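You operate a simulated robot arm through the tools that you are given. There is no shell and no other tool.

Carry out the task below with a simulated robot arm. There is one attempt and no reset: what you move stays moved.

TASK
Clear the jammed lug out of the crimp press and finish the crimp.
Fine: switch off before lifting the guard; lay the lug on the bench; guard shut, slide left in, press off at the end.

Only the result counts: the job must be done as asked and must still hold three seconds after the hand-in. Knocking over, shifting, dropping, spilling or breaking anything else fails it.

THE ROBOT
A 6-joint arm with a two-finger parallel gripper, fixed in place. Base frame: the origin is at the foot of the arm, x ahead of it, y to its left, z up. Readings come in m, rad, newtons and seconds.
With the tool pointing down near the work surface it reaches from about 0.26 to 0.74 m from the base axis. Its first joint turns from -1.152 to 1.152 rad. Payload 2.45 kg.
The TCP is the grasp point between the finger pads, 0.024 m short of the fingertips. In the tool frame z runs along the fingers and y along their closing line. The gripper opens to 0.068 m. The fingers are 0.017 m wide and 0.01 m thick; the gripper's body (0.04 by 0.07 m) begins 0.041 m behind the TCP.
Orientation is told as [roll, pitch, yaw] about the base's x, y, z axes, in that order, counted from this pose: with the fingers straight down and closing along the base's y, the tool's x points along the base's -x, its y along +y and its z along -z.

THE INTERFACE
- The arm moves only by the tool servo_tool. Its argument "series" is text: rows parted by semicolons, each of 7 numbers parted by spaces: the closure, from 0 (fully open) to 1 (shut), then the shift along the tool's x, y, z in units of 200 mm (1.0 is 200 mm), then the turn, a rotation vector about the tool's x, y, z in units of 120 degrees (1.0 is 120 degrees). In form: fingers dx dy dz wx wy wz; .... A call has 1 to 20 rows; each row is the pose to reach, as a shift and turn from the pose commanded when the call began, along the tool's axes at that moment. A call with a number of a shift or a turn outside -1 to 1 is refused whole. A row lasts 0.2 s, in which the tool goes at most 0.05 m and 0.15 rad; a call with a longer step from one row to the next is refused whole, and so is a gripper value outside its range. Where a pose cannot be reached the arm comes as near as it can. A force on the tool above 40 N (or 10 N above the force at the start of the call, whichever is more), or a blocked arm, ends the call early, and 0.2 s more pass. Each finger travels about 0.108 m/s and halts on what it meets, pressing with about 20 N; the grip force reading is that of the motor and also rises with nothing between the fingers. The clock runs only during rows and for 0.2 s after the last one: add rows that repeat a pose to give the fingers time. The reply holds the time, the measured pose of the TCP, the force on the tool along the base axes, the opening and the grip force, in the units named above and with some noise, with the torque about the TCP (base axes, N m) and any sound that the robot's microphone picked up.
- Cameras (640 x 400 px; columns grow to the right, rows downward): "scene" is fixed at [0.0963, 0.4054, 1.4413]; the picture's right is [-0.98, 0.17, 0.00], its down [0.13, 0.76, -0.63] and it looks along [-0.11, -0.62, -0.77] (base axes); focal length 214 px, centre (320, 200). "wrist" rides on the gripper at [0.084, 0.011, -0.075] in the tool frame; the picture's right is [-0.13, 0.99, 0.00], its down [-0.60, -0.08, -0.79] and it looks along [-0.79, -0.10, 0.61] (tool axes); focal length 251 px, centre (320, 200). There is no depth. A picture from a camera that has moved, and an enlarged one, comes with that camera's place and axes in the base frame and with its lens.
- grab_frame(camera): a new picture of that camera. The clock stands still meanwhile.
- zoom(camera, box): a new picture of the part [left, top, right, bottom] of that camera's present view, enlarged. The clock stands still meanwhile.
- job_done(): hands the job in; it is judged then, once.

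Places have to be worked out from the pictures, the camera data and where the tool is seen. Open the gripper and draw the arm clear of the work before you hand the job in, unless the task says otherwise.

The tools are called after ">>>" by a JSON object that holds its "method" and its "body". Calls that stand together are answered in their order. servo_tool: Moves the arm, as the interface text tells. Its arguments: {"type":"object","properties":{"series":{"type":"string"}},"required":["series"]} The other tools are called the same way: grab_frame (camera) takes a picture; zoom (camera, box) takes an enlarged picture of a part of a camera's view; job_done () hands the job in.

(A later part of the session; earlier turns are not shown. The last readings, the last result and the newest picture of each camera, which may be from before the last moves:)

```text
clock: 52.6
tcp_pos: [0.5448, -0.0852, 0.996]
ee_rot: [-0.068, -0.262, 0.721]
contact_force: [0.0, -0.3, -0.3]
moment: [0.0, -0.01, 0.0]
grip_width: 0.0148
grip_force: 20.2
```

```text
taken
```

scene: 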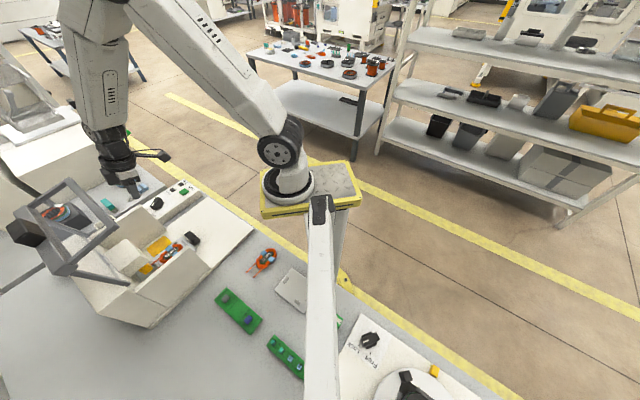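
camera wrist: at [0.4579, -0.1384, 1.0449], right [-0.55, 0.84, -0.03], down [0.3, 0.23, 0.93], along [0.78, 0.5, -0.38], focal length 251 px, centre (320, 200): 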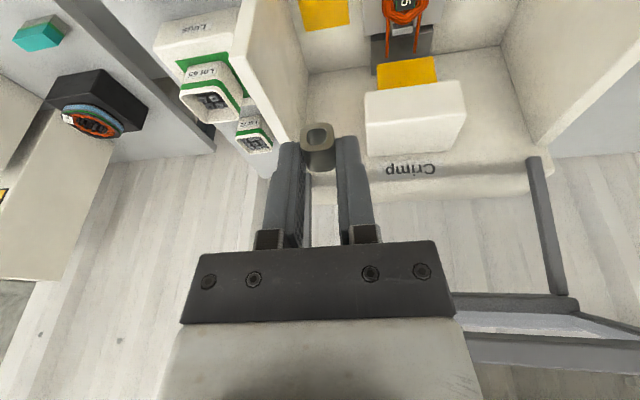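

The lug is held securely. I'll carry it out over the operator side while levelling the tool, toward the empty bench area on the press's right at around (0.43, 0.29).

>>> {"method": "servo_tool", "body": {"series": "1 0.044 0.115 -0.055 -0.005 0.0156 -0.004; 1 0.088 0.23 -0.11 -0.0104 0.031 -0.008; 1 0.132 0.345 -0.165 -0.0156 0.047 -0.0124; 1 0.176 0.46 -0.22 -0.0208 0.0625 -0.0165; 1 0.22 0.575 -0.276 -0.026 0.078 -0.0206; 1 0.264 0.69 -0.331 -0.031 0.094 -0.0247; 1 0.308 0.805 -0.386 -0.0365 0.109 -0.029; 1 0.3525 0.9205 -0.441 -0.0417 0.125 -0.033; 1 0.3525 0.9205 -0.441 -0.0417 0.125 -0.033"}}

>>> {"method": "grab_frame", "body": {"camera": "wrist"}}

>>> {"method": "grab_frame", "body": {"camera": "scene"}}

```text
clock: 54.6
tcp_pos: [0.3527, 0.0024, 1.053]
ee_rot: [0.01, 0.0, 0.781]
contact_force: [-0.3, -0.3, -0.2]
moment: [0.01, -0.02, -0.01]
grip_width: 0.0148
grip_force: 19.9
```

```text
taken
camera wrist: at [0.2856, -0.0498, 1.1278], right [-0.61, 0.79, 0.01], down [0.49, 0.36, 0.79], along [0.62, 0.49, -0.61], focal length 251 px, centre (320, 200)
```

wrist: 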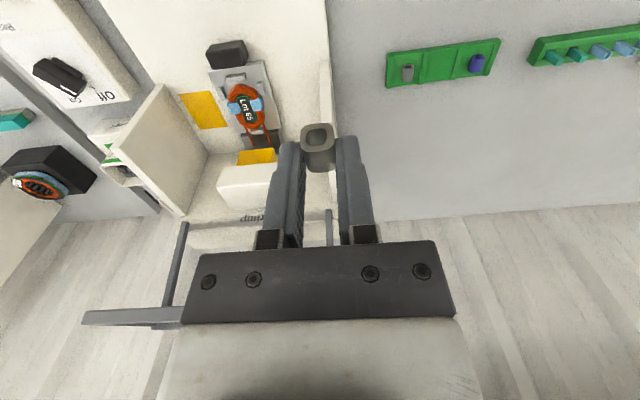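

```text
taken
```

scene: 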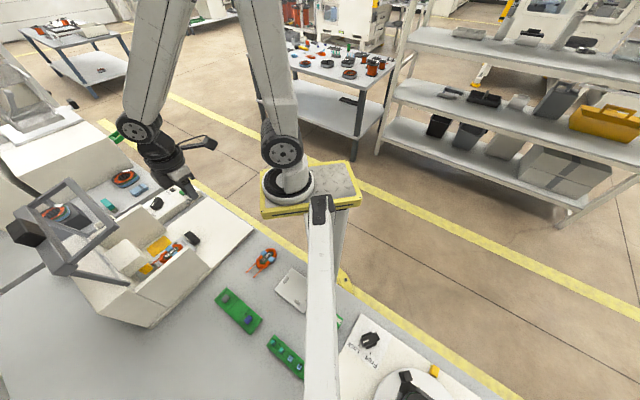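

The target bench area is clear in this view. Moving on around the press's right side.

>>> {"method": "servo_tool", "body": {"series": "1 -0.12 0.106 0.036 0 0 0; 1 -0.24 0.211 0.071 0 0 0; 1 -0.36 0.317 0.107 0 0 0; 1 -0.48 0.423 0.143 0 0 0; 1 -0.6 0.529 0.179 0 0 0; 1 -0.72 0.634 0.214 0 0 0; 1 -0.8415 0.74 0.25 0 0 0; 1 -0.8415 0.74 0.25 0 0 0"}}

>>> {"method": "grab_frame", "body": {"camera": "wrist"}}

>>> {"method": "grab_frame", "body": {"camera": "scene"}}

```text
clock: 56.4
tcp_pos: [0.369, 0.2249, 1.0008]
ee_rot: [0.011, 0.001, 0.78]
contact_force: [-0.9, 0.1, -0.2]
moment: [-0.01, -0.01, -0.01]
grip_width: 0.0149
grip_force: 20.3
```

```text
taken
camera wrist: at [0.3021, 0.1731, 1.0756], right [-0.61, 0.79, 0.01], down [0.49, 0.36, 0.79], along [0.63, 0.49, -0.61], focal length 251 px, centre (320, 200)
```

wrist: 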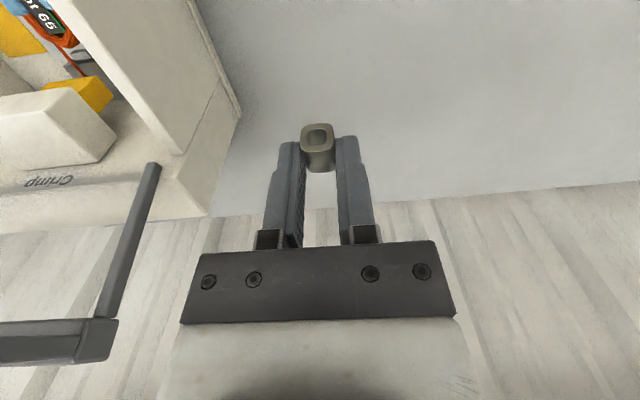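

```text
taken
```

scene: 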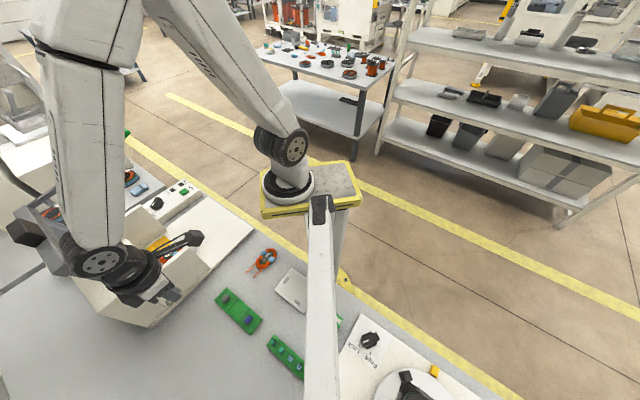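

Free bench below. I'll advance to (0.43,0.29) and descend toward the bench.

>>> {"method": "servo_tool", "body": {"series": "1 -0.15 0.005 0.08 0 0 0; 1 -0.3 0.01 0.17 0 0 0; 1 -0.4455 0.016 0.25 0 0 0; 1 -0.4455 0.016 0.4 0 0 0; 1 -0.4455 0.016 0.55 0 0 0; 1 -0.4455 0.016 0.7 0 0 0; 1 -0.4455 0.016 0.85 0 0 0; 1 -0.4455 0.016 1.0 0 0 0; 1 -0.4455 0.016 1.0 0 0 0"}}

>>> {"method": "grab_frame", "body": {"camera": "wrist"}}

>>> {"method": "grab_frame", "body": {"camera": "scene"}}

```text
clock: 58.4
tcp_pos: [0.4272, 0.2926, 0.805]
ee_rot: [0.009, -0.003, 0.784]
contact_force: [0.0, -0.1, 0.6]
moment: [-0.01, 0.02, 0.0]
grip_width: 0.0148
grip_force: 19.9
```

```text
taken
camera wrist: at [0.3596, 0.2407, 0.8784], right [-0.61, 0.79, 0.01], down [0.49, 0.36, 0.79], along [0.63, 0.49, -0.61], focal length 251 px, centre (320, 200)
```

wrist: 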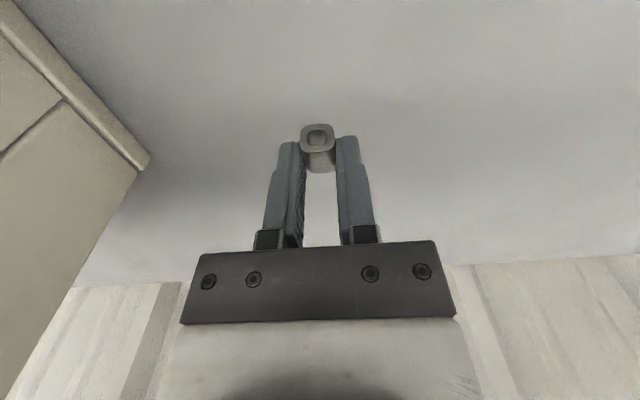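

```text
taken
```

scene: 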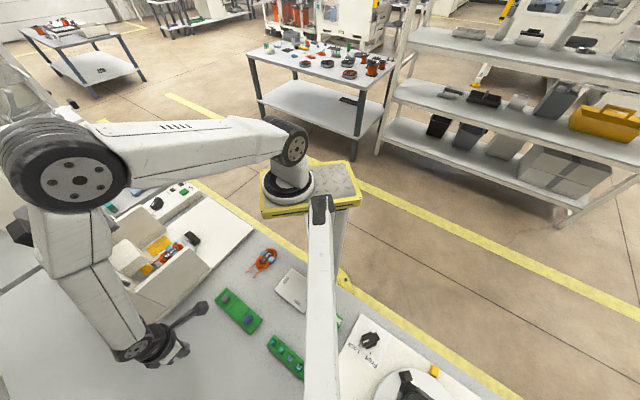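

Clear spot, no contact yet (z=0.805). Lowering further, then creeping down to contact.

>>> {"method": "servo_tool", "body": {"series": "1 0 0 0.08 0 0 0; 1 0 0 0.16 0 0 0; 1 0 0 0.22 0 0 0; 1 0 0 0.26 0 0 0; 1 0 0 0.26 0 0 0"}}

>>> {"method": "zoom", "body": {"camera": "wrist", "box": [240, 80, 400, 200]}}

>>> {"method": "zoom", "body": {"camera": "scene", "box": [120, 290, 240, 390]}}

```text
clock: 59.6
tcp_pos: [0.4252, 0.2936, 0.7514]
ee_rot: [0.011, -0.001, 0.782]
contact_force: [-1.9, -2.4, 14.4]
moment: [0.12, -0.17, -0.02]
grip_width: 0.0153
grip_force: 20.0
```

```text
3.33 times, centred on (320, 140) of wrist
camera zoom: at [0.3592, 0.2412, 0.8266], right [-0.61, 0.79, 0.01], down [0.49, 0.36, 0.79], along [0.63, 0.49, -0.61], focal length 838 px, centre (320, 400)
```

zoom: 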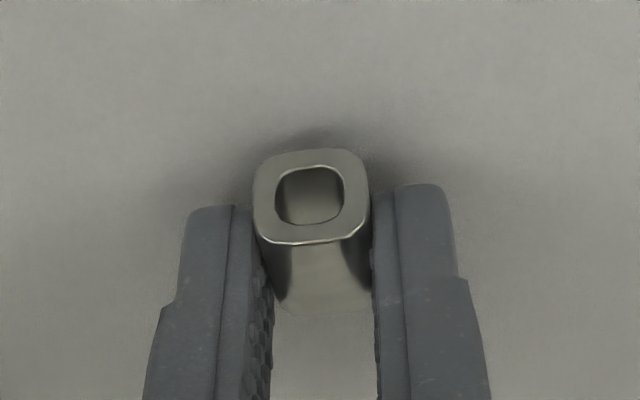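

```text
4.00 times, centred on (180, 340) of scene
camera zoom: at [0.096, 0.4052, 1.4413], right [-0.98, 0.17, 0.0], down [0.14, 0.76, -0.63], along [-0.11, -0.62, -0.77], focal length 858 px, centre (880, -360)
```

zoom: 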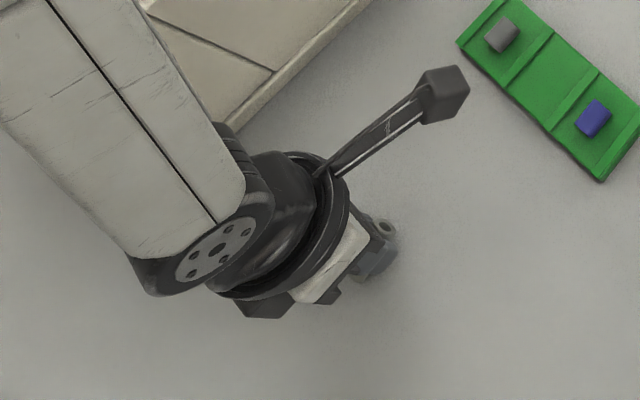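

Contact (14 N), but the lug is tilted 15° because I levelled the tool; I'll lift slightly, pitch the tool back by -15° so the lug is parallel to the bench, then touch down again.

>>> {"method": "servo_tool", "body": {"series": "1 0 0 -0.08 0 0 0; 1 0 0 -0.08 0 -0.0625 0; 1 0 0 -0.08 0 -0.125 0; 1 0 0 -0.08 0 -0.125 0"}}

>>> {"method": "grab_frame", "body": {"camera": "wrist"}}

>>> {"method": "zoom", "body": {"camera": "scene", "box": [120, 290, 240, 390]}}

```text
clock: 60.6
tcp_pos: [0.4256, 0.2931, 0.7668]
ee_rot: [0.011, -0.262, 0.778]
contact_force: [-0.3, -0.6, 0.0]
moment: [0.0, -0.02, 0.03]
grip_width: 0.0148
grip_force: 20.4
out of reach, approached as far as the arm can: row 3
```

```text
taken
camera wrist: at [0.347, 0.2295, 0.8178], right [-0.61, 0.79, 0.04], down [0.33, 0.2, 0.92], along [0.72, 0.58, -0.39], focal length 251 px, centre (320, 200)
```

wrist: 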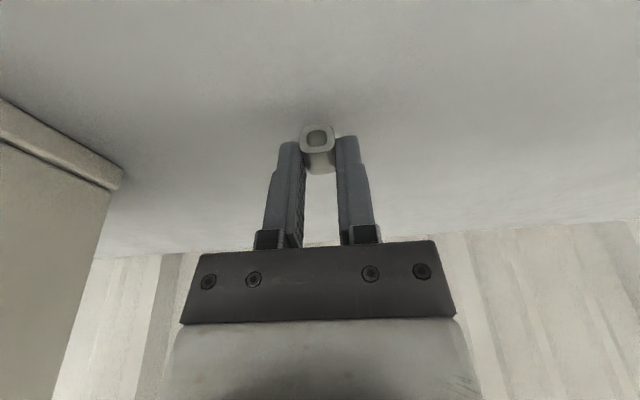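

```text
4.00 times, centred on (180, 340) of scene
camera zoom: at [0.0963, 0.4054, 1.4413], right [-0.98, 0.17, 0.0], down [0.13, 0.76, -0.63], along [-0.11, -0.62, -0.77], focal length 858 px, centre (880, -360)
```

zoom: 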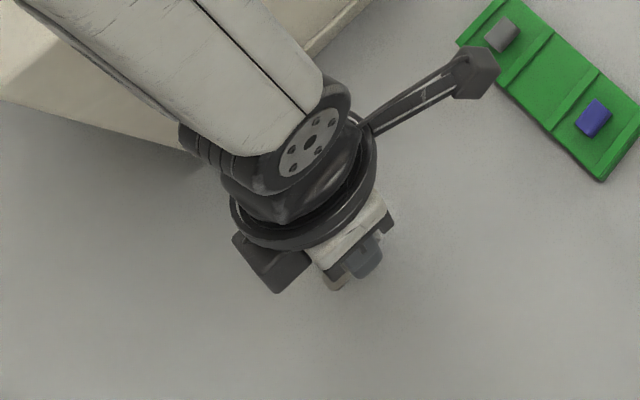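

Tool is pitched and the lug is parallel to the bench now. Lowering straight down in base z by small steps.

>>> {"method": "servo_tool", "body": {"series": "1 0.0115 0 0.043 0 0 0; 1 0.0233 0 0.087 0 0 0; 1 0.0259 0 0.0966 0 0 0; 1 0.0259 0 0.0966 0 0 0"}}

>>> {"method": "zoom", "body": {"camera": "wrist", "box": [240, 80, 400, 200]}}

```text
clock: 61.6
tcp_pos: [0.4249, 0.2926, 0.7481]
ee_rot: [0.011, -0.263, 0.781]
contact_force: [0.2, -0.9, -0.4]
moment: [0.0, -0.03, 0.01]
grip_width: 0.0149
grip_force: 19.3
```

```text
3.33 times, centred on (320, 140) of wrist
camera zoom: at [0.3464, 0.2302, 0.7985], right [-0.61, 0.79, 0.04], down [0.33, 0.2, 0.92], along [0.72, 0.58, -0.39], focal length 838 px, centre (320, 400)
```

zoom: 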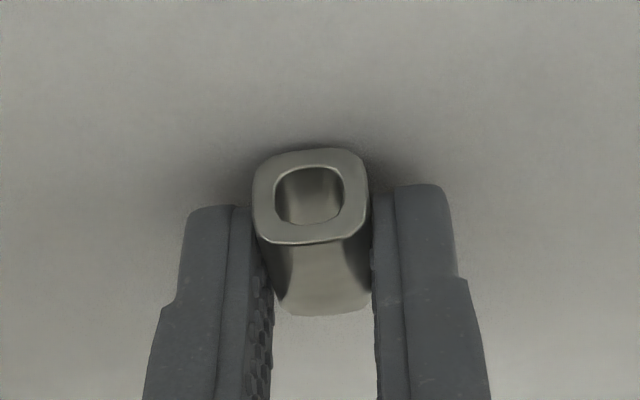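

Not touching yet; continue down ~4 mm at a time.

>>> {"method": "servo_tool", "body": {"series": "1 0.0026 0 0.0097 0 0 0; 1 0.0052 0 0.0193 0 0 0; 1 0.0052 0 0.0193 0 0 0"}}

```text
clock: 62.4
tcp_pos: [0.4265, 0.2942, 0.7456]
ee_rot: [0.01, -0.264, 0.778]
contact_force: [-10.1, -4.8, 37.1]
moment: [-0.39, 0.12, -0.02]
grip_width: 0.015
grip_force: 20.6
```

Firm contact (37 N); I'll back up ~2.5 mm to relieve it, then open gently.

>>> {"method": "servo_tool", "body": {"series": "1 -0.003 0 -0.011 0 0 0; 1 -0.003 0 -0.011 0 0 0"}}

>>> {"method": "zoom", "body": {"camera": "wrist", "box": [240, 80, 400, 200]}}

```text
clock: 63.0
tcp_pos: [0.4267, 0.292, 0.7461]
ee_rot: [0.009, -0.261, 0.779]
contact_force: [1.5, 0.3, 2.4]
moment: [-0.01, -0.01, 0.01]
grip_width: 0.0149
grip_force: 19.8
```

```text
3.33 times, centred on (320, 140) of wrist
camera zoom: at [0.3469, 0.2288, 0.7964], right [-0.61, 0.79, 0.04], down [0.33, 0.2, 0.92], along [0.72, 0.58, -0.39], focal length 838 px, centre (320, 400)
```

zoom: 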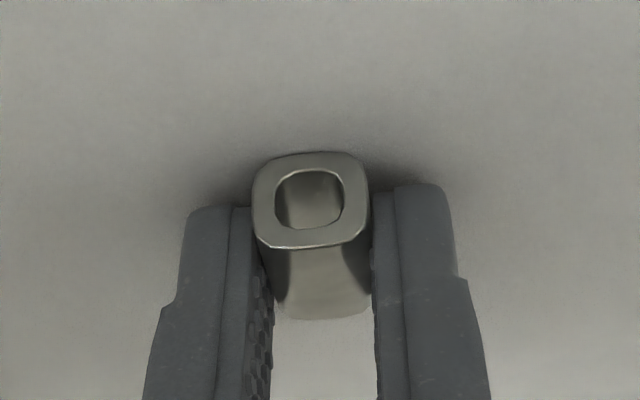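

Only 2 N remain, so the lug is just resting on the bench. Releasing it, then withdrawing along the tool axis.

>>> {"method": "servo_tool", "body": {"series": "0.85 0 0 0 0 0 0; 0.7 0 0 0 0 0 0; 0.55 0 0 0 0 0 0; 0.55 0 0 0 0 0 0; 0.55 0 0 -0.05 0 0 0; 0.55 0 0 -0.15 0 0 0; 0.55 0 0 -0.3 0 0 0; 0.55 0 0 -0.5 0 0 0"}}

>>> {"method": "grab_frame", "body": {"camera": "wrist"}}

>>> {"method": "grab_frame", "body": {"camera": "scene"}}

```text
clock: 64.8
tcp_pos: [0.4094, 0.2717, 0.8427]
ee_rot: [0.01, -0.26, 0.781]
contact_force: [-0.3, 1.3, 0.0]
moment: [0.01, 0.0, -0.02]
grip_width: 0.0305
grip_force: 0.0
```

```text
taken
camera wrist: at [0.3305, 0.2091, 0.8932], right [-0.61, 0.79, 0.04], down [0.33, 0.2, 0.92], along [0.72, 0.58, -0.39], focal length 251 px, centre (320, 200)
```

wrist: 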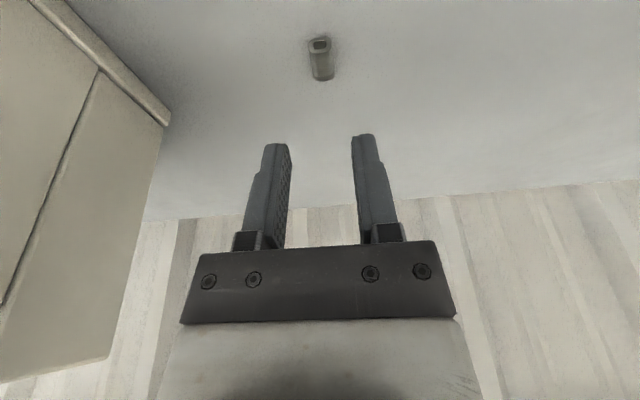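

```text
taken
```

scene: 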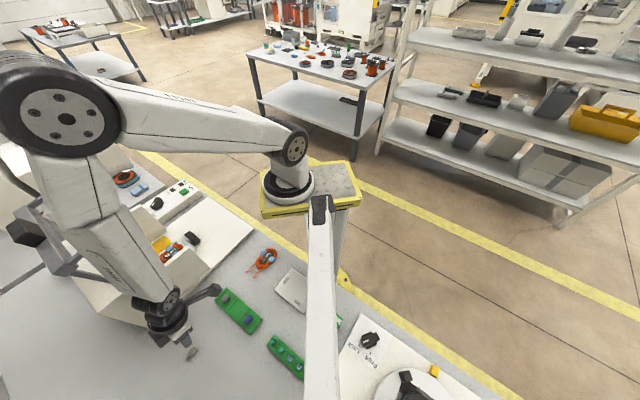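

The lug lies on the bench. Now I'll lift away, level the tool and go back round to the operator side to check the slide before shutting the guard.

>>> {"method": "servo_tool", "body": {"series": "0.55 0.01 0 -0.2 0 0.02 0; 0.55 0.025 -0.005 -0.4 0 0.045 0; 0.55 0.04 -0.01 -0.6 0 0.07 0; 0.55 0.055 -0.015 -0.8 0 0.1 0; 0.55 0.07 -0.019 -0.935 0 0.125 0; 0.55 0.07 -0.019 -0.935 0 0.125 0"}}

>>> {"method": "grab_frame", "body": {"camera": "scene"}}

```text
clock: 66.2
tcp_pos: [0.297, 0.2628, 0.9743]
ee_rot: [0.118, -0.031, 0.764]
contact_force: [-0.6, 0.0, -0.2]
moment: [0.02, -0.04, -0.02]
grip_width: 0.0305
grip_force: 0.1
out of reach, approached as far as the arm can: row 1, 2, 3, 4, 5, 6
```

```text
taken
```

scene: 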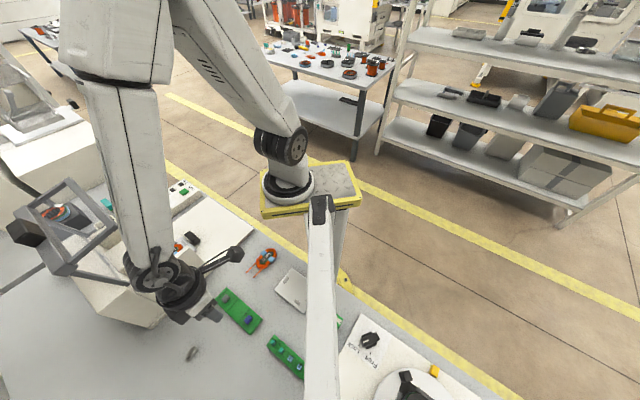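

The arm couldn't follow that move exactly (reach/joint limit) and ended at (0.297,0.263,0.974) with some roll; nothing was touched. I'll hold for one row to see which pose is taken as the reference.

>>> {"method": "servo_tool", "body": {"series": "0.55 0 0 0 0 0 0; 0.55 0 0 0 0 0 0"}}

>>> {"method": "grab_frame", "body": {"camera": "wrist"}}

>>> {"method": "zoom", "body": {"camera": "scene", "box": [0, 120, 300, 380]}}

```text
clock: 66.8
tcp_pos: [0.2964, 0.2644, 0.9746]
ee_rot: [0.118, -0.032, 0.77]
contact_force: [-0.2, -0.1, 0.3]
moment: [0.01, -0.01, -0.03]
grip_width: 0.0307
grip_force: 0.0
```

```text
taken
camera wrist: at [0.2329, 0.2057, 1.0481], right [-0.59, 0.8, 0.12], down [0.54, 0.28, 0.8], along [0.6, 0.54, -0.59], focal length 251 px, centre (320, 200)
```

wrist: 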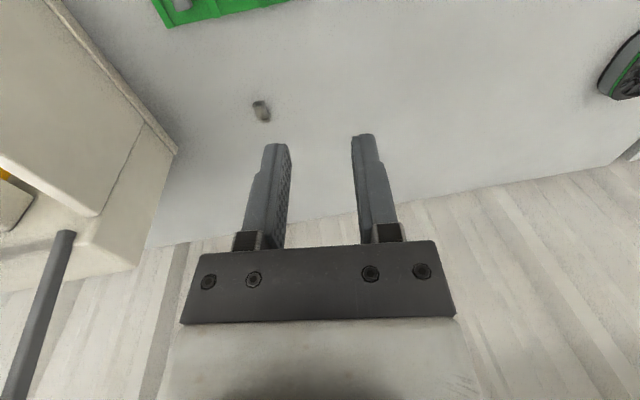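

```text
1.54 times, centred on (150, 250) of scene
camera zoom: at [0.0963, 0.4054, 1.4413], right [-0.98, 0.17, 0.0], down [0.13, 0.76, -0.63], along [-0.11, -0.62, -0.77], focal length 330 px, centre (582, 123)
```

zoom: 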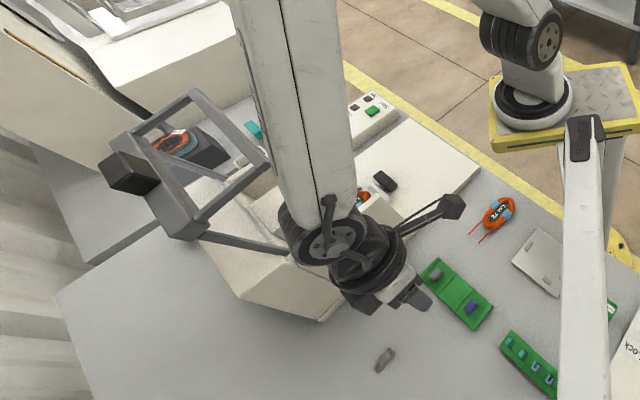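

The reference is the reached pose. From here I'll level the tool and move toward the front of the press.

>>> {"method": "servo_tool", "body": {"series": "0.55 0.067 -0.115 -0.079 0.0094 0.0025 -0.001; 0.55 0.133 -0.23 -0.158 0.0188 0.005 -0.002; 0.55 0.2 -0.345 -0.236 0.028 0.0076 -0.0025; 0.55 0.267 -0.461 -0.315 0.0375 0.0102 -0.003; 0.55 0.333 -0.576 -0.394 0.047 0.0128 -0.004; 0.55 0.4 -0.691 -0.4725 0.0563 0.0153 -0.005; 0.55 0.4 -0.691 -0.4725 0.0563 0.0153 -0.005"}}

>>> {"method": "grab_frame", "body": {"camera": "scene"}}

```text
clock: 68.4
tcp_pos: [0.3459, 0.0935, 0.9934]
ee_rot: [0.081, -0.084, 0.776]
contact_force: [0.3, -1.2, -1.1]
moment: [0.01, 0.02, 0.0]
grip_width: 0.0306
grip_force: 0.0
out of reach, approached as far as the arm can: row 1, 2, 3, 4, 5, 6, 7
```

```text
taken
```

scene: 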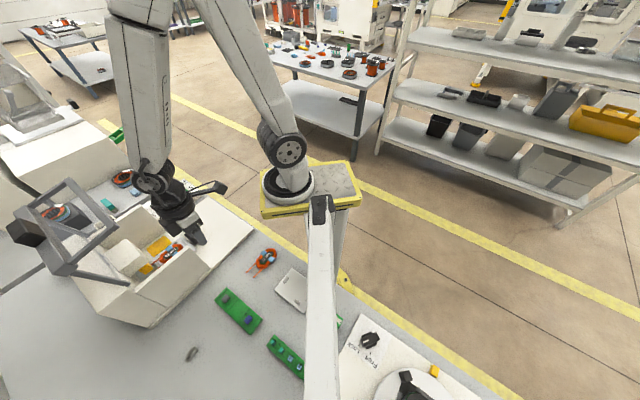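

Still limited in this arm configuration. I'll move toward a more comfortable spot in front of the press at the same height and level the tool, to see if it frees up.

>>> {"method": "servo_tool", "body": {"series": "0.55 0.055 -0.16 -0.015 0.005 0.005 0; 0.55 0.11 -0.32 -0.03 0.01 0.01 0; 0.55 0.165 -0.48 -0.044 0.02 0.02 0; 0.55 0.22 -0.64 -0.059 0.03 0.03 0; 0.55 0.274 -0.8035 -0.0735 0.0387 0.0401 0; 0.55 0.274 -0.8035 -0.0735 0.0387 0.0401 0"}}

>>> {"method": "grab_frame", "body": {"camera": "scene"}}

```text
clock: 69.8
tcp_pos: [0.3966, -0.0531, 0.9522]
ee_rot: [0.02, -0.089, 0.781]
contact_force: [-0.6, 0.0, 0.5]
moment: [-0.01, -0.01, 0.0]
grip_width: 0.0306
grip_force: 0.0
out of reach, approached as far as the arm can: row 1, 2, 3, 4, 5, 6
```

```text
taken
```

scene: 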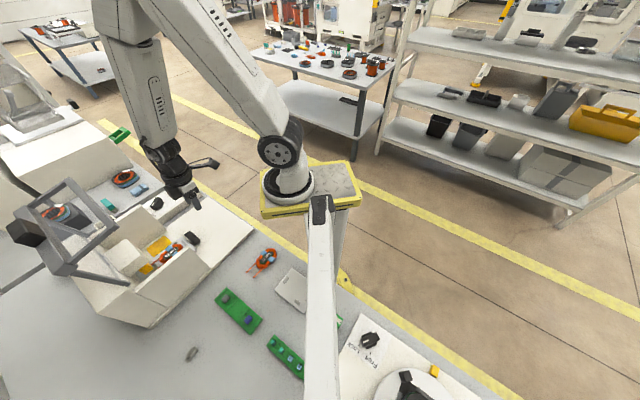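

The residual errors look like one wrist joint stuck near a limit. I'll probe with a small pure upward move to see how the arm responds.

>>> {"method": "servo_tool", "body": {"series": "0.55 0 0 -0.1 0 0 0; 0.55 0 0 -0.2 0 0 0; 0.55 0 0 -0.2 0 0 0"}}

>>> {"method": "grab_frame", "body": {"camera": "scene"}}

```text
clock: 70.6
tcp_pos: [0.3904, -0.0537, 0.98]
ee_rot: [0.024, -0.111, 0.778]
contact_force: [0.2, -1.3, -0.3]
moment: [0.01, 0.0, 0.03]
grip_width: 0.0305
grip_force: 0.0
out of reach, approached as far as the arm can: row 1, 2, 3
```

```text
taken
```

scene: 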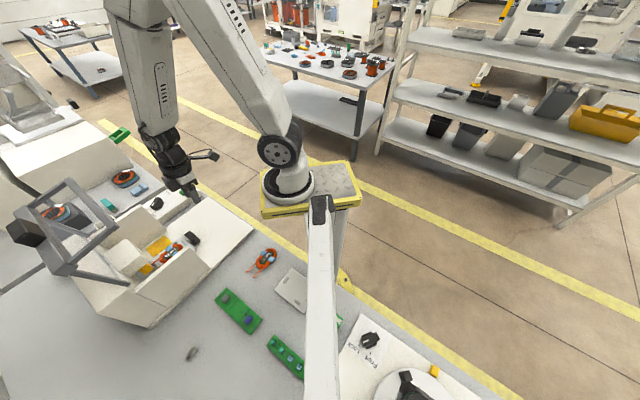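

Raising makes the tilt error grow, so I'll move outward (+x, -y) where the arm is less folded, and level there.

>>> {"method": "servo_tool", "body": {"series": "0.55 0.015 -0.173 -0.026 0.002 0.01 0; 0.55 0.03 -0.347 -0.052 0.0046 0.021 0; 0.55 0.045 -0.52 -0.078 0.007 0.032 0; 0.55 0.06 -0.694 -0.104 0.009 0.042 0; 0.55 0.074 -0.8675 -0.13 0.0115 0.053 0; 0.55 0.074 -0.8675 -0.13 0.0115 0.053 0"}}

>>> {"method": "grab_frame", "body": {"camera": "scene"}}

```text
clock: 72.0
tcp_pos: [0.4689, -0.1755, 0.9578]
ee_rot: [-0.012, -0.142, 0.782]
contact_force: [-0.6, 0.8, -0.2]
moment: [0.0, -0.01, -0.02]
grip_width: 0.0308
grip_force: 0.1
out of reach, approached as far as the arm can: row 1, 2, 3, 4, 5, 6
```

```text
taken
```

scene: 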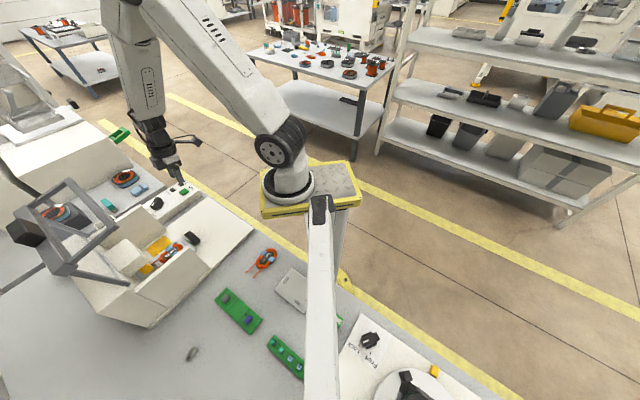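

I'll test the opposite tilt direction (pitch forward to about -28°) in place, to understand the one-sided limit.

>>> {"method": "servo_tool", "body": {"series": "0.55 0 0 0 0 -0.055 0; 0.55 0 0 0 0 -0.11 0; 0.55 0 0 0 0 -0.165 0; 0.55 0 0 0 0 -0.165 0"}}

>>> {"method": "grab_frame", "body": {"camera": "scene"}}

```text
clock: 73.0
tcp_pos: [0.4713, -0.1758, 0.9581]
ee_rot: [-0.012, -0.489, 0.785]
contact_force: [0.0, 0.2, -0.7]
moment: [0.0, 0.02, 0.01]
grip_width: 0.0308
grip_force: 0.1
```

```text
taken
```

scene: 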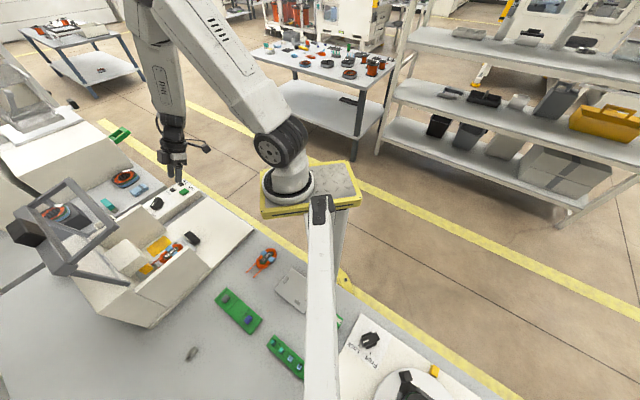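

That direction works. Now try returning to level from here.

>>> {"method": "servo_tool", "body": {"series": "0.55 0 0 0 0 0.05 0; 0.55 0 0 0 0 0.1 0; 0.55 0 0 0 0 0.15 0; 0.55 0 0 0 0 0.2 0; 0.55 0 0 0 0 0.2335 0; 0.55 0 0 0 0 0.2335 0"}}

```text
clock: 74.4
tcp_pos: [0.4671, -0.1745, 0.9542]
ee_rot: [-0.012, -0.14, 0.782]
contact_force: [0.4, -0.5, 1.3]
moment: [0.0, 0.0, -0.02]
grip_width: 0.0307
grip_force: 0.1
out of reach, approached as far as the arm can: row 4, 5, 6
```

The limit looks like a forearm-roll joint that flipped when the tool lined up with the forearm during placing. I can flip it back by tilting the tool along the forearm direction (~27° outward) and sweeping sideways through alignment in one step; nothing is near the gripper here.

>>> {"method": "servo_tool", "body": {"series": "0.55 0 0 0 0.0433 -0.0231 -0.0029; 0.55 0 0 0 0.0866 -0.0462 -0.0058; 0.55 0 0 0 0.13 -0.0694 -0.0088; 0.55 0 0 0 0.1733 -0.0925 -0.0117; 0.55 0 0 0 0.1733 -0.0925 -0.0117"}}

>>> {"method": "servo_tool", "body": {"series": "0.55 0 0 0 0.0177 0.045 0; 0.55 0 0 0 0.0434 0.11 0; 0.55 0 0 0 0.0611 0.1551 0; 0.55 0 0 0 0.0611 0.1551 0"}}

>>> {"method": "grab_frame", "body": {"camera": "scene"}}

```text
clock: 75.6
tcp_pos: [0.4673, -0.1751, 0.9533]
ee_rot: [-0.391, -0.322, 0.848]
contact_force: [-0.1, 0.6, 0.6]
moment: [0.01, -0.02, -0.02]
grip_width: 0.0307
grip_force: 0.1
```

```text
clock: 76.6
tcp_pos: [0.4831, -0.171, 0.9572]
ee_rot: [-0.537, 0.075, 1.027]
contact_force: [-2.3, -1.9, 0.3]
moment: [0.06, -0.08, -0.02]
grip_width: 0.0303
grip_force: 0.1
out of reach, approached as far as the arm can: row 3
```

```text
taken
```

scene: 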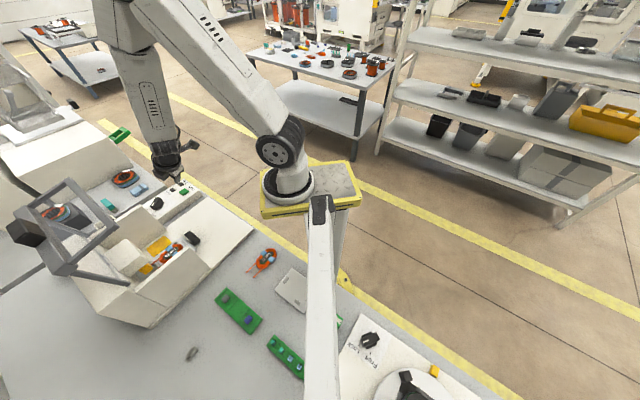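

The wrist moved through alignment and seems to be still settling; holding a moment to read the true pose.

>>> {"method": "servo_tool", "body": {"series": "0.55 0 0 0 0 0 0; 0.55 0 0 0 0 0 0; 0.55 0 0 0 0 0 0"}}

>>> {"method": "zoom", "body": {"camera": "scene", "box": [60, 60, 280, 240]}}

```text
clock: 77.4
tcp_pos: [0.469, -0.1761, 0.9538]
ee_rot: [-0.495, -0.03, 0.703]
contact_force: [-0.3, 0.7, 0.2]
moment: [0.02, 0.0, 0.0]
grip_width: 0.0305
grip_force: 0.1
```

```text
2.22 times, centred on (170, 150) of scene
camera zoom: at [0.0963, 0.4054, 1.4413], right [-0.98, 0.17, 0.0], down [0.13, 0.76, -0.63], along [-0.11, -0.62, -0.77], focal length 477 px, centre (653, 311)
```

zoom: 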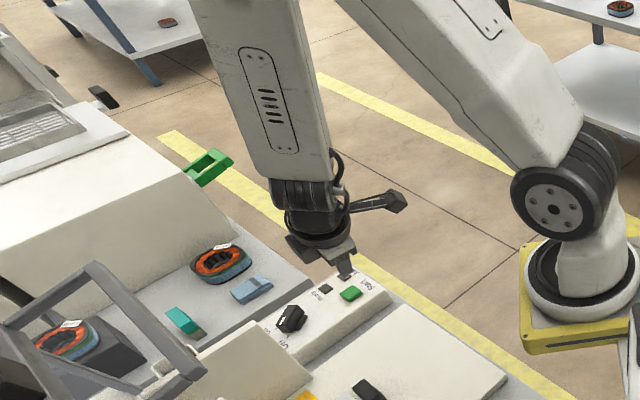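

Settled. Now leveling from here to test whether the joint has flipped back.

>>> {"method": "servo_tool", "body": {"series": "0.55 0 0 0 -0.047 0.003 0; 0.55 0 0 0 -0.094 0.006 0; 0.55 0 0 0 -0.142 0.009 0; 0.55 0 0 0 -0.189 0.012 0; 0.55 0 0 0 -0.2364 0.0143 0; 0.55 0 0 0 -0.2364 0.0143 0; 0.55 0 0 0 -0.2364 0.0143 0"}}

>>> {"method": "zoom", "body": {"camera": "scene", "box": [60, 60, 280, 240]}}

```text
clock: 79.0
tcp_pos: [0.4651, -0.1569, 0.9239]
ee_rot: [-0.281, -0.147, 0.734]
contact_force: [0.5, -0.5, 0.1]
moment: [0.0, 0.0, -0.01]
grip_width: 0.0304
grip_force: 0.1
out of reach, approached as far as the arm can: row 2, 3, 4, 5, 6, 7
```

```text
2.22 times, centred on (170, 150) of scene
camera zoom: at [0.0963, 0.4054, 1.4413], right [-0.98, 0.17, 0.0], down [0.13, 0.76, -0.63], along [-0.11, -0.62, -0.77], focal length 477 px, centre (653, 311)
```

zoom: 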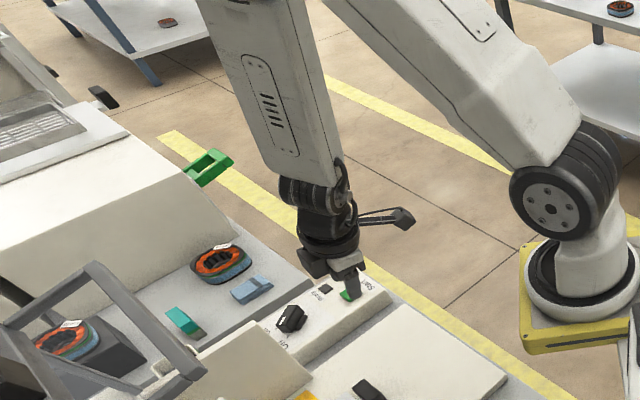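

Still limited, now in-plane; the picture suggests the forearm-roll/tool-roll pair is wound up. I'll test whether changing yaw relieves it: rotate the tool about its own axis by 30° and then try leveling.

>>> {"method": "servo_tool", "body": {"series": "0.55 0 0 0 0 0 0.0625; 0.55 0 0 0 0 0 0.125; 0.55 0 0 0 0 0 0.1875; 0.55 0 0 0 0 0 0.25; 0.55 0 0 0 0 0 0.25"}}

```text
clock: 80.2
tcp_pos: [0.4638, -0.1579, 0.9233]
ee_rot: [-0.171, -0.268, 0.207]
contact_force: [0.4, -0.2, -0.4]
moment: [-0.02, -0.04, 0.02]
grip_width: 0.0308
grip_force: 0.1
```

Yaw change was accepted. Now leveling from this yaw.

>>> {"method": "servo_tool", "body": {"series": "0.55 0 0 0 -0.02 0.032 0; 0.55 0 0 0 -0.041 0.064 0; 0.55 0 0 0 -0.061 0.096 0; 0.55 0 0 0 -0.0817 0.128 0; 0.55 0 0 0 -0.0817 0.128 0; 0.55 0 0 0 -0.0817 0.128 0"}}

>>> {"method": "zoom", "body": {"camera": "scene", "box": [60, 60, 280, 240]}}

```text
clock: 81.6
tcp_pos: [0.4635, -0.1562, 0.9251]
ee_rot: [0.004, 0.001, 0.188]
contact_force: [0.3, 0.2, 0.3]
moment: [0.0, -0.01, 0.01]
grip_width: 0.0305
grip_force: 0.1
out of reach, approached as far as the arm can: row 1, 2
```

```text
2.22 times, centred on (170, 150) of scene
camera zoom: at [0.0963, 0.4054, 1.4413], right [-0.98, 0.17, 0.0], down [0.13, 0.76, -0.63], along [-0.11, -0.62, -0.77], focal length 477 px, centre (653, 311)
```

zoom: 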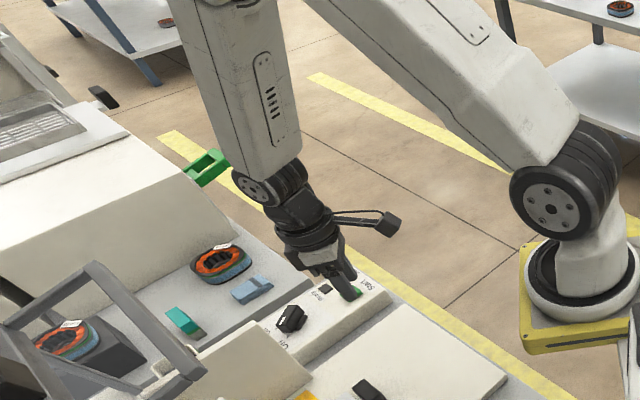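

Level again at yaw ≈0.19, and the wrist looks normal. Rotating yaw back to ~45° to confirm the configuration is restored.

>>> {"method": "servo_tool", "body": {"series": "0.55 0 0 -0.05 0 0 -0.0575; 0.55 0 0 -0.1 0 0 -0.115; 0.55 0 0 -0.15 0 0 -0.1725; 0.55 0 0 -0.2 0 0 -0.23; 0.55 0 0 -0.25 0 0 -0.2865; 0.55 0 0 -0.25 0 0 -0.2865"}}

>>> {"method": "zoom", "body": {"camera": "scene", "box": [60, 60, 280, 240]}}

```text
clock: 83.0
tcp_pos: [0.4621, -0.1571, 0.9756]
ee_rot: [0.004, -0.003, 0.791]
contact_force: [-0.5, -0.4, -0.3]
moment: [0.0, 0.01, 0.02]
grip_width: 0.0305
grip_force: 0.2
```

```text
2.22 times, centred on (170, 150) of scene
camera zoom: at [0.0963, 0.4054, 1.4413], right [-0.98, 0.17, 0.0], down [0.13, 0.76, -0.63], along [-0.11, -0.62, -0.77], focal length 477 px, centre (653, 311)
```

zoom: 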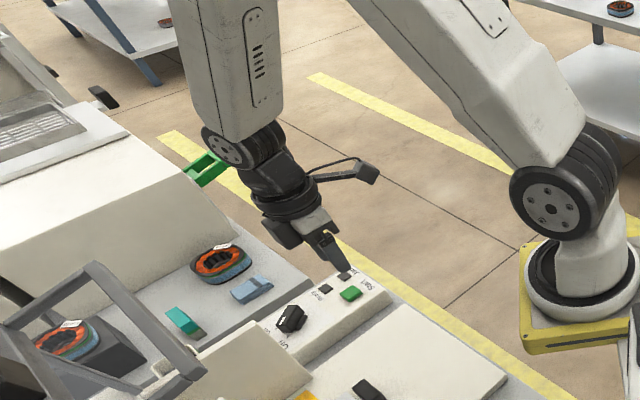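

Arm configuration is back to normal. Now I'll look at the press interior and slide from here.

>>> {"method": "grab_frame", "body": {"camera": "wrist"}}

>>> {"method": "zoom", "body": {"camera": "wrist", "box": [300, 0, 560, 200]}}

>>> {"method": "zoom", "body": {"camera": "scene", "box": [110, 200, 230, 300]}}

```text
taken
camera wrist: at [0.394, -0.2088, 1.0498], right [-0.61, 0.79, 0.0], down [0.48, 0.37, 0.79], along [0.63, 0.49, -0.61], focal length 251 px, centre (320, 200)
```

wrist: 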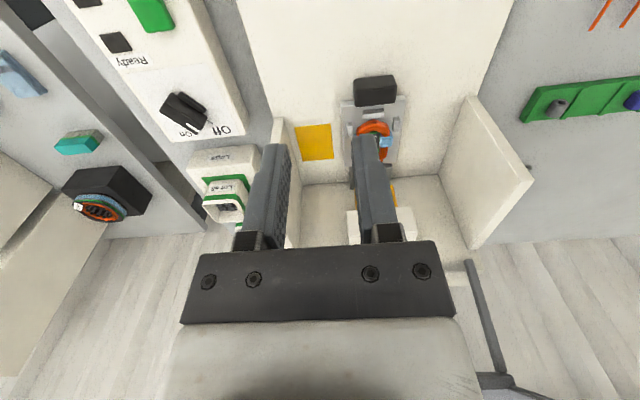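

```text
2.00 times, centred on (430, 100) of wrist
camera zoom: at [0.394, -0.2088, 1.0498], right [-0.61, 0.79, 0.0], down [0.48, 0.37, 0.79], along [0.63, 0.49, -0.61], focal length 503 px, centre (100, 400)
```

zoom: 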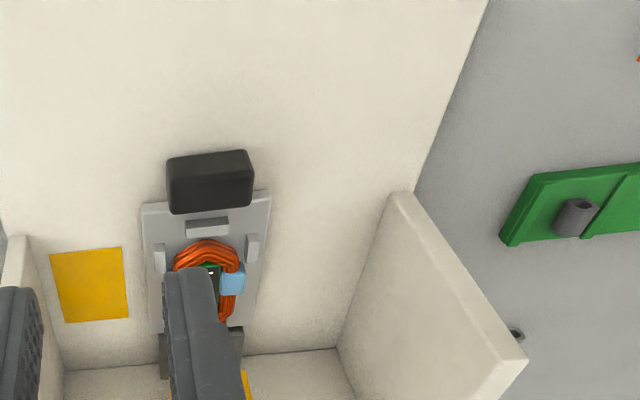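

```text
4.00 times, centred on (170, 250) of scene
camera zoom: at [0.0963, 0.4054, 1.4413], right [-0.98, 0.17, 0.0], down [0.13, 0.76, -0.63], along [-0.11, -0.62, -0.77], focal length 858 px, centre (920, 0)
```

zoom: 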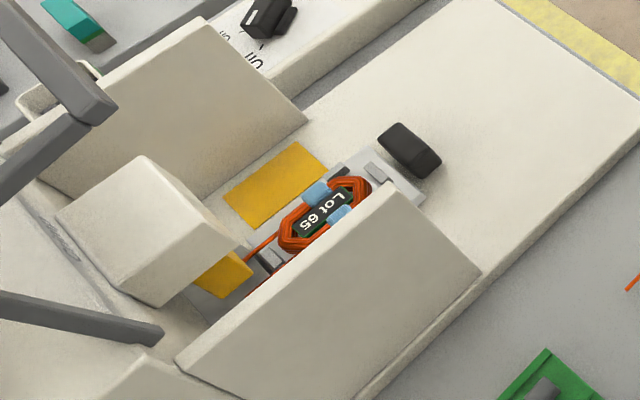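

The press interior is clear and the slide is in place. Next, go up and over to look at the open guard's handle.

>>> {"method": "servo_tool", "body": {"series": "0.3 0 0 -0.2 0 0 0; 0 0 0 -0.4 0 0 0; 0 0 0 -0.6 0 0 0; 0 0 0 -0.8 0 0 0; 0 0 0 -1.0 0 0 0; 0 0 0 -1.0 0 0 0"}}

>>> {"method": "servo_tool", "body": {"series": "0 -0.19 0.06 -0.03 0 0 0; 0 -0.38 0.12 -0.06 0 0 0; 0 -0.58 0.18 -0.09 0 0 0; 0 -0.78 0.24 -0.12 0 0 0; 0 -0.99 0.3085 -0.12 0 0 0; 0 -0.99 0.3085 -0.12 0 0 0"}}

>>> {"method": "grab_frame", "body": {"camera": "wrist"}}

>>> {"method": "grab_frame", "body": {"camera": "scene"}}

```text
clock: 84.4
tcp_pos: [0.4656, -0.1587, 1.1734]
ee_rot: [0.003, -0.003, 0.789]
contact_force: [0.0, 0.9, 0.7]
moment: [-0.02, 0.01, 0.02]
grip_width: 0.0683
grip_force: 0.1
```

```text
clock: 85.8
tcp_pos: [0.5603, 0.0262, 1.1998]
ee_rot: [0.004, -0.004, 0.789]
contact_force: [-0.5, 0.1, 0.1]
moment: [0.02, -0.03, 0.0]
grip_width: 0.0681
grip_force: 0.0
```

```text
taken
camera wrist: at [0.4919, -0.0244, 1.2735], right [-0.61, 0.79, 0.0], down [0.48, 0.37, 0.79], along [0.63, 0.49, -0.61], focal length 251 px, centre (320, 200)
```

wrist: 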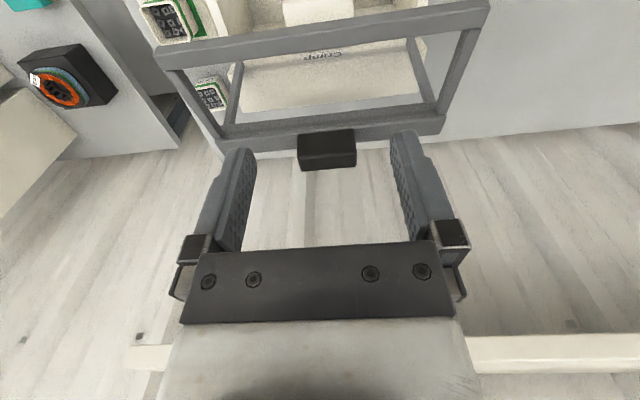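

```text
taken
```

scene: 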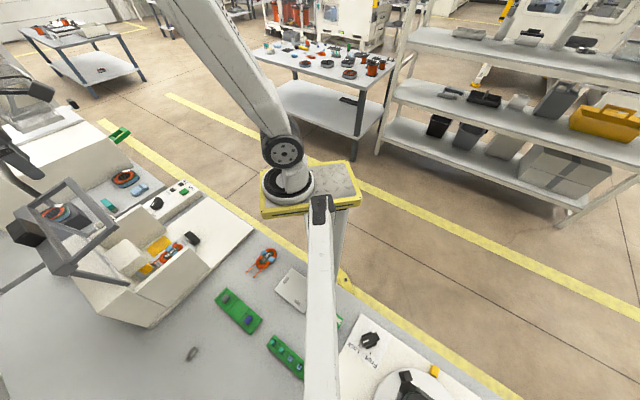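

Handle is visible between the fingers. Zooming to measure it.

>>> {"method": "zoom", "body": {"camera": "wrist", "box": [270, 100, 390, 190]}}

>>> {"method": "zoom", "body": {"camera": "scene", "box": [0, 170, 120, 290]}}

```text
4.44 times, centred on (330, 145) of wrist
camera zoom: at [0.4919, -0.0244, 1.2735], right [-0.61, 0.79, 0.0], down [0.48, 0.37, 0.79], along [0.63, 0.49, -0.61], focal length 1118 px, centre (276, 444)
```

zoom: 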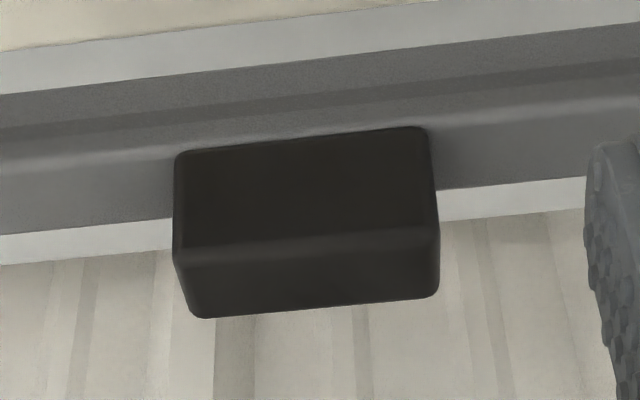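

```text
3.33 times, centred on (60, 230) of scene
camera zoom: at [0.0963, 0.4054, 1.4413], right [-0.98, 0.17, 0.0], down [0.13, 0.76, -0.63], along [-0.11, -0.62, -0.77], focal length 715 px, centre (1187, 100)
```

zoom: 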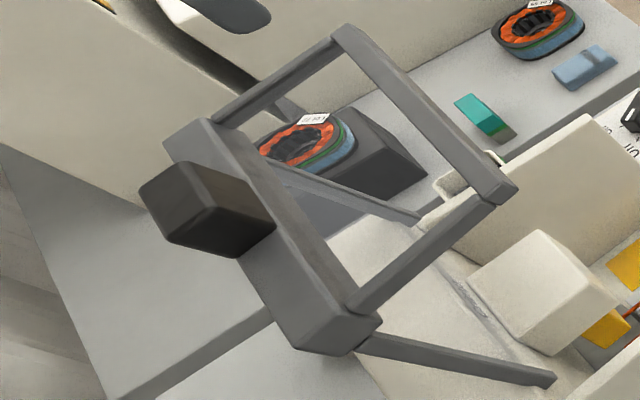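

The handle's centre is now near (0.639, 0.100, 1.06), guard at ~100°. I'll position above it with open fingers and check alignment.

>>> {"method": "servo_tool", "body": {"series": "0 -0.18 -0.006 0 0 0 0; 0 -0.36 -0.012 0 0 0 0; 0 -0.539 -0.019 0.1 0 0 0; 0 -0.539 -0.019 0.25 0 0 0; 0 -0.539 -0.019 0.25 0 0 0"}}

>>> {"method": "zoom", "body": {"camera": "wrist", "box": [220, 50, 420, 210]}}

```text
clock: 87.0
tcp_pos: [0.637, 0.101, 1.1486]
ee_rot: [0.003, -0.004, 0.788]
contact_force: [0.1, 0.3, 0.3]
moment: [-0.01, 0.0, -0.01]
grip_width: 0.0678
grip_force: 0.1
```

```text
2.50 times, centred on (320, 130) of wrist
camera zoom: at [0.5694, 0.0481, 1.2237], right [-0.61, 0.79, 0.0], down [0.48, 0.37, 0.79], along [0.63, 0.49, -0.61], focal length 629 px, centre (320, 375)
```

zoom: 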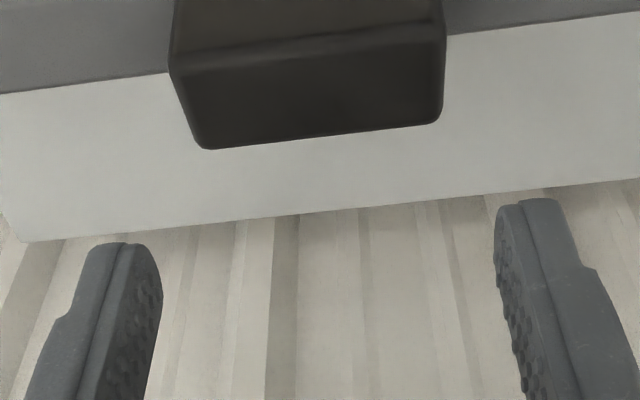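

Aligned in the closing direction; I'll shift 4 mm toward the operator and descend onto the handle.

>>> {"method": "servo_tool", "body": {"series": "0 0.02 0 0.12 0 0 0; 0 0.02 0 0.22 0 0 0; 0 0.02 0 0.3 0 0 0; 0 0.02 0 0.36 0 0 0; 0 0.02 0 0.36 0 0 0"}}

>>> {"method": "grab_frame", "body": {"camera": "wrist"}}

>>> {"method": "zoom", "body": {"camera": "scene", "box": [0, 150, 120, 270]}}

```text
clock: 88.2
tcp_pos: [0.6341, 0.0981, 1.076]
ee_rot: [0.004, -0.004, 0.789]
contact_force: [0.0, -0.5, 0.2]
moment: [0.02, -0.03, 0.01]
grip_width: 0.0679
grip_force: 0.0
```

```text
taken
camera wrist: at [0.5668, 0.0457, 1.1501], right [-0.61, 0.79, 0.0], down [0.48, 0.37, 0.79], along [0.63, 0.49, -0.61], focal length 251 px, centre (320, 200)
```

wrist: 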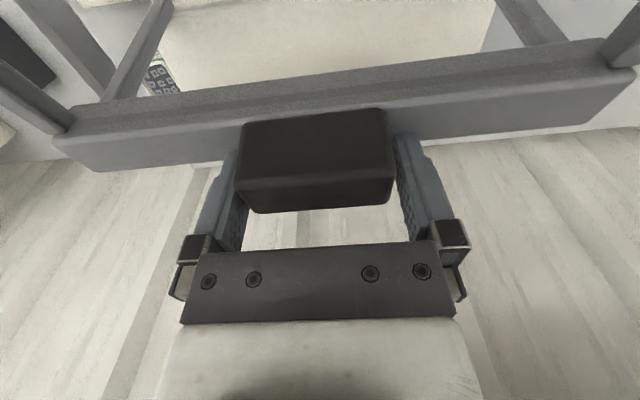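

```text
3.33 times, centred on (60, 210) of scene
camera zoom: at [0.0963, 0.4054, 1.4413], right [-0.98, 0.17, 0.0], down [0.13, 0.76, -0.63], along [-0.11, -0.62, -0.77], focal length 715 px, centre (1187, 167)
```

zoom: 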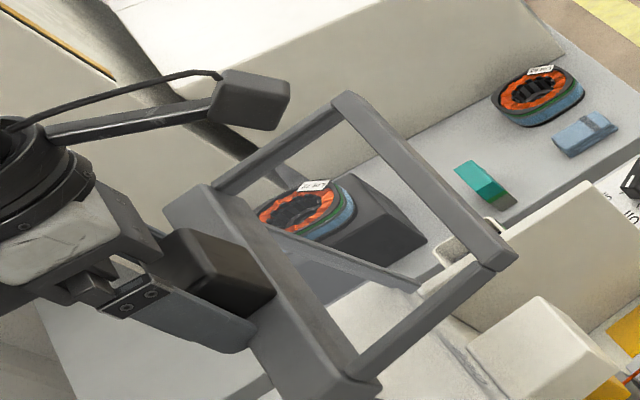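

The handle is between the fingers with no contact. Closing on it.

>>> {"method": "servo_tool", "body": {"series": "0.3 0 0 0 0 0 0; 1 0 0 0 0 0 0; 1 0 0 0 0 0 0; 1 0 0 0 0 0 0"}}

>>> {"method": "grab_frame", "body": {"camera": "wrist"}}

```text
clock: 89.2
tcp_pos: [0.635, 0.0975, 1.0761]
ee_rot: [0.003, -0.003, 0.788]
contact_force: [3.9, -3.8, -6.2]
moment: [-0.59, -0.95, -0.23]
grip_width: 0.0599
grip_force: 44.6
```

```text
taken
camera wrist: at [0.5672, 0.0454, 1.1501], right [-0.61, 0.79, 0.0], down [0.48, 0.37, 0.79], along [0.63, 0.49, -0.61], focal length 251 px, centre (320, 200)
```

wrist: 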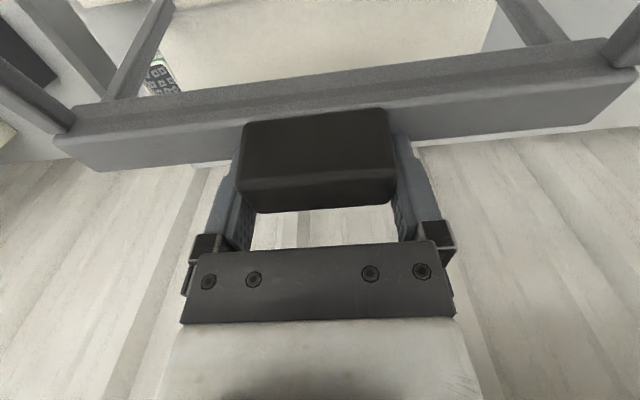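

Gripped again. From the lift data the handle path is a circle centred at u=0.4926, z≈0.90 with R=0.178; I'll swing it back down along that arc, first to ~68°.

>>> {"method": "servo_tool", "body": {"series": "1 0.04 0 -0.004 0 0 0; 1 0.0805 0 -0.008 0 0 0; 1 0.158 0 -0.0085 0 0 0; 1 0.2355 0 -0.0025 0 0 0; 1 0.312 0 0.0105 0 0 0; 1 0.387 0 0.03 0 0 0; 1 0.4605 0 0.056 0 0 0; 1 0.4605 0 0.056 0 0 0"}}

>>> {"method": "zoom", "body": {"camera": "scene", "box": [20, 130, 240, 330]}}

```text
clock: 91.0
tcp_pos: [0.5707, 0.0336, 1.0659]
ee_rot: [0.001, -0.005, 0.787]
contact_force: [5.4, 0.6, 12.4]
moment: [0.49, -1.4, -0.31]
grip_width: 0.0599
grip_force: 45.1
```

```text
2.00 times, centred on (130, 230) of scene
camera zoom: at [0.0962, 0.4053, 1.4413], right [-0.98, 0.17, 0.0], down [0.14, 0.76, -0.63], along [-0.11, -0.62, -0.77], focal length 429 px, centre (700, 140)
```

zoom: 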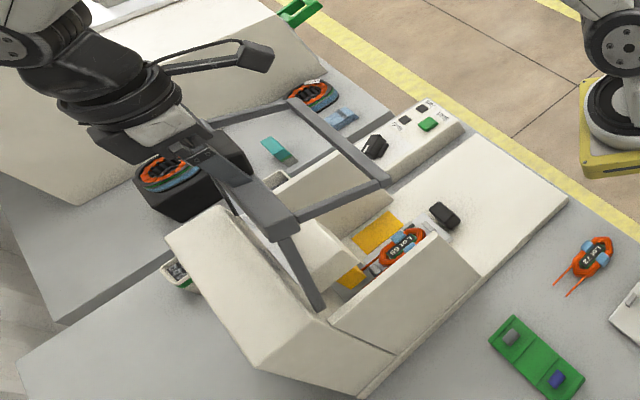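

Closing smoothly. Continuing down the arc to ~28°.

>>> {"method": "servo_tool", "body": {"series": "1 0.0705 0 0.027 0 0 0; 1 0.138 0 0.065 0 0 0; 1 0.202 0 0.109 0 0 0; 1 0.262 0 0.1585 0 0 0; 1 0.3175 0 0.213 0 0 0; 1 0.368 0 0.272 0 0 0; 1 0.413 0 0.3355 0 0 0; 1 0.4525 0 0.402 0 0 0; 1 0.4525 0 0.402 0 0 0"}}

>>> {"method": "zoom", "body": {"camera": "scene", "box": [20, 130, 240, 330]}}

```text
clock: 93.0
tcp_pos: [0.5065, -0.0304, 0.9827]
ee_rot: [0.004, -0.002, 0.786]
contact_force: [4.6, -12.3, 8.7]
moment: [0.19, -1.78, -0.25]
grip_width: 0.0601
grip_force: 44.8
```

```text
2.00 times, centred on (130, 230) of scene
camera zoom: at [0.0962, 0.405, 1.4414], right [-0.98, 0.17, 0.0], down [0.14, 0.76, -0.63], along [-0.11, -0.62, -0.77], focal length 429 px, centre (700, 140)
```

zoom: 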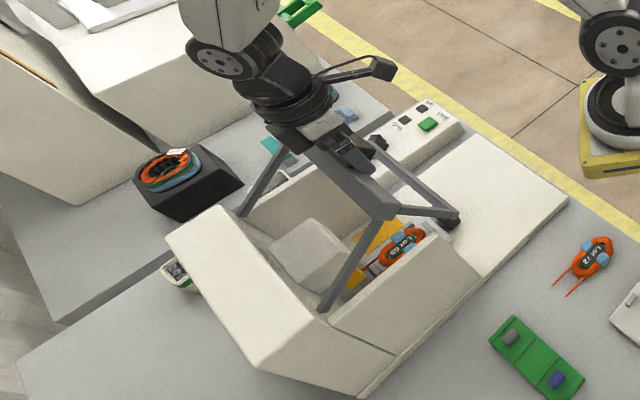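

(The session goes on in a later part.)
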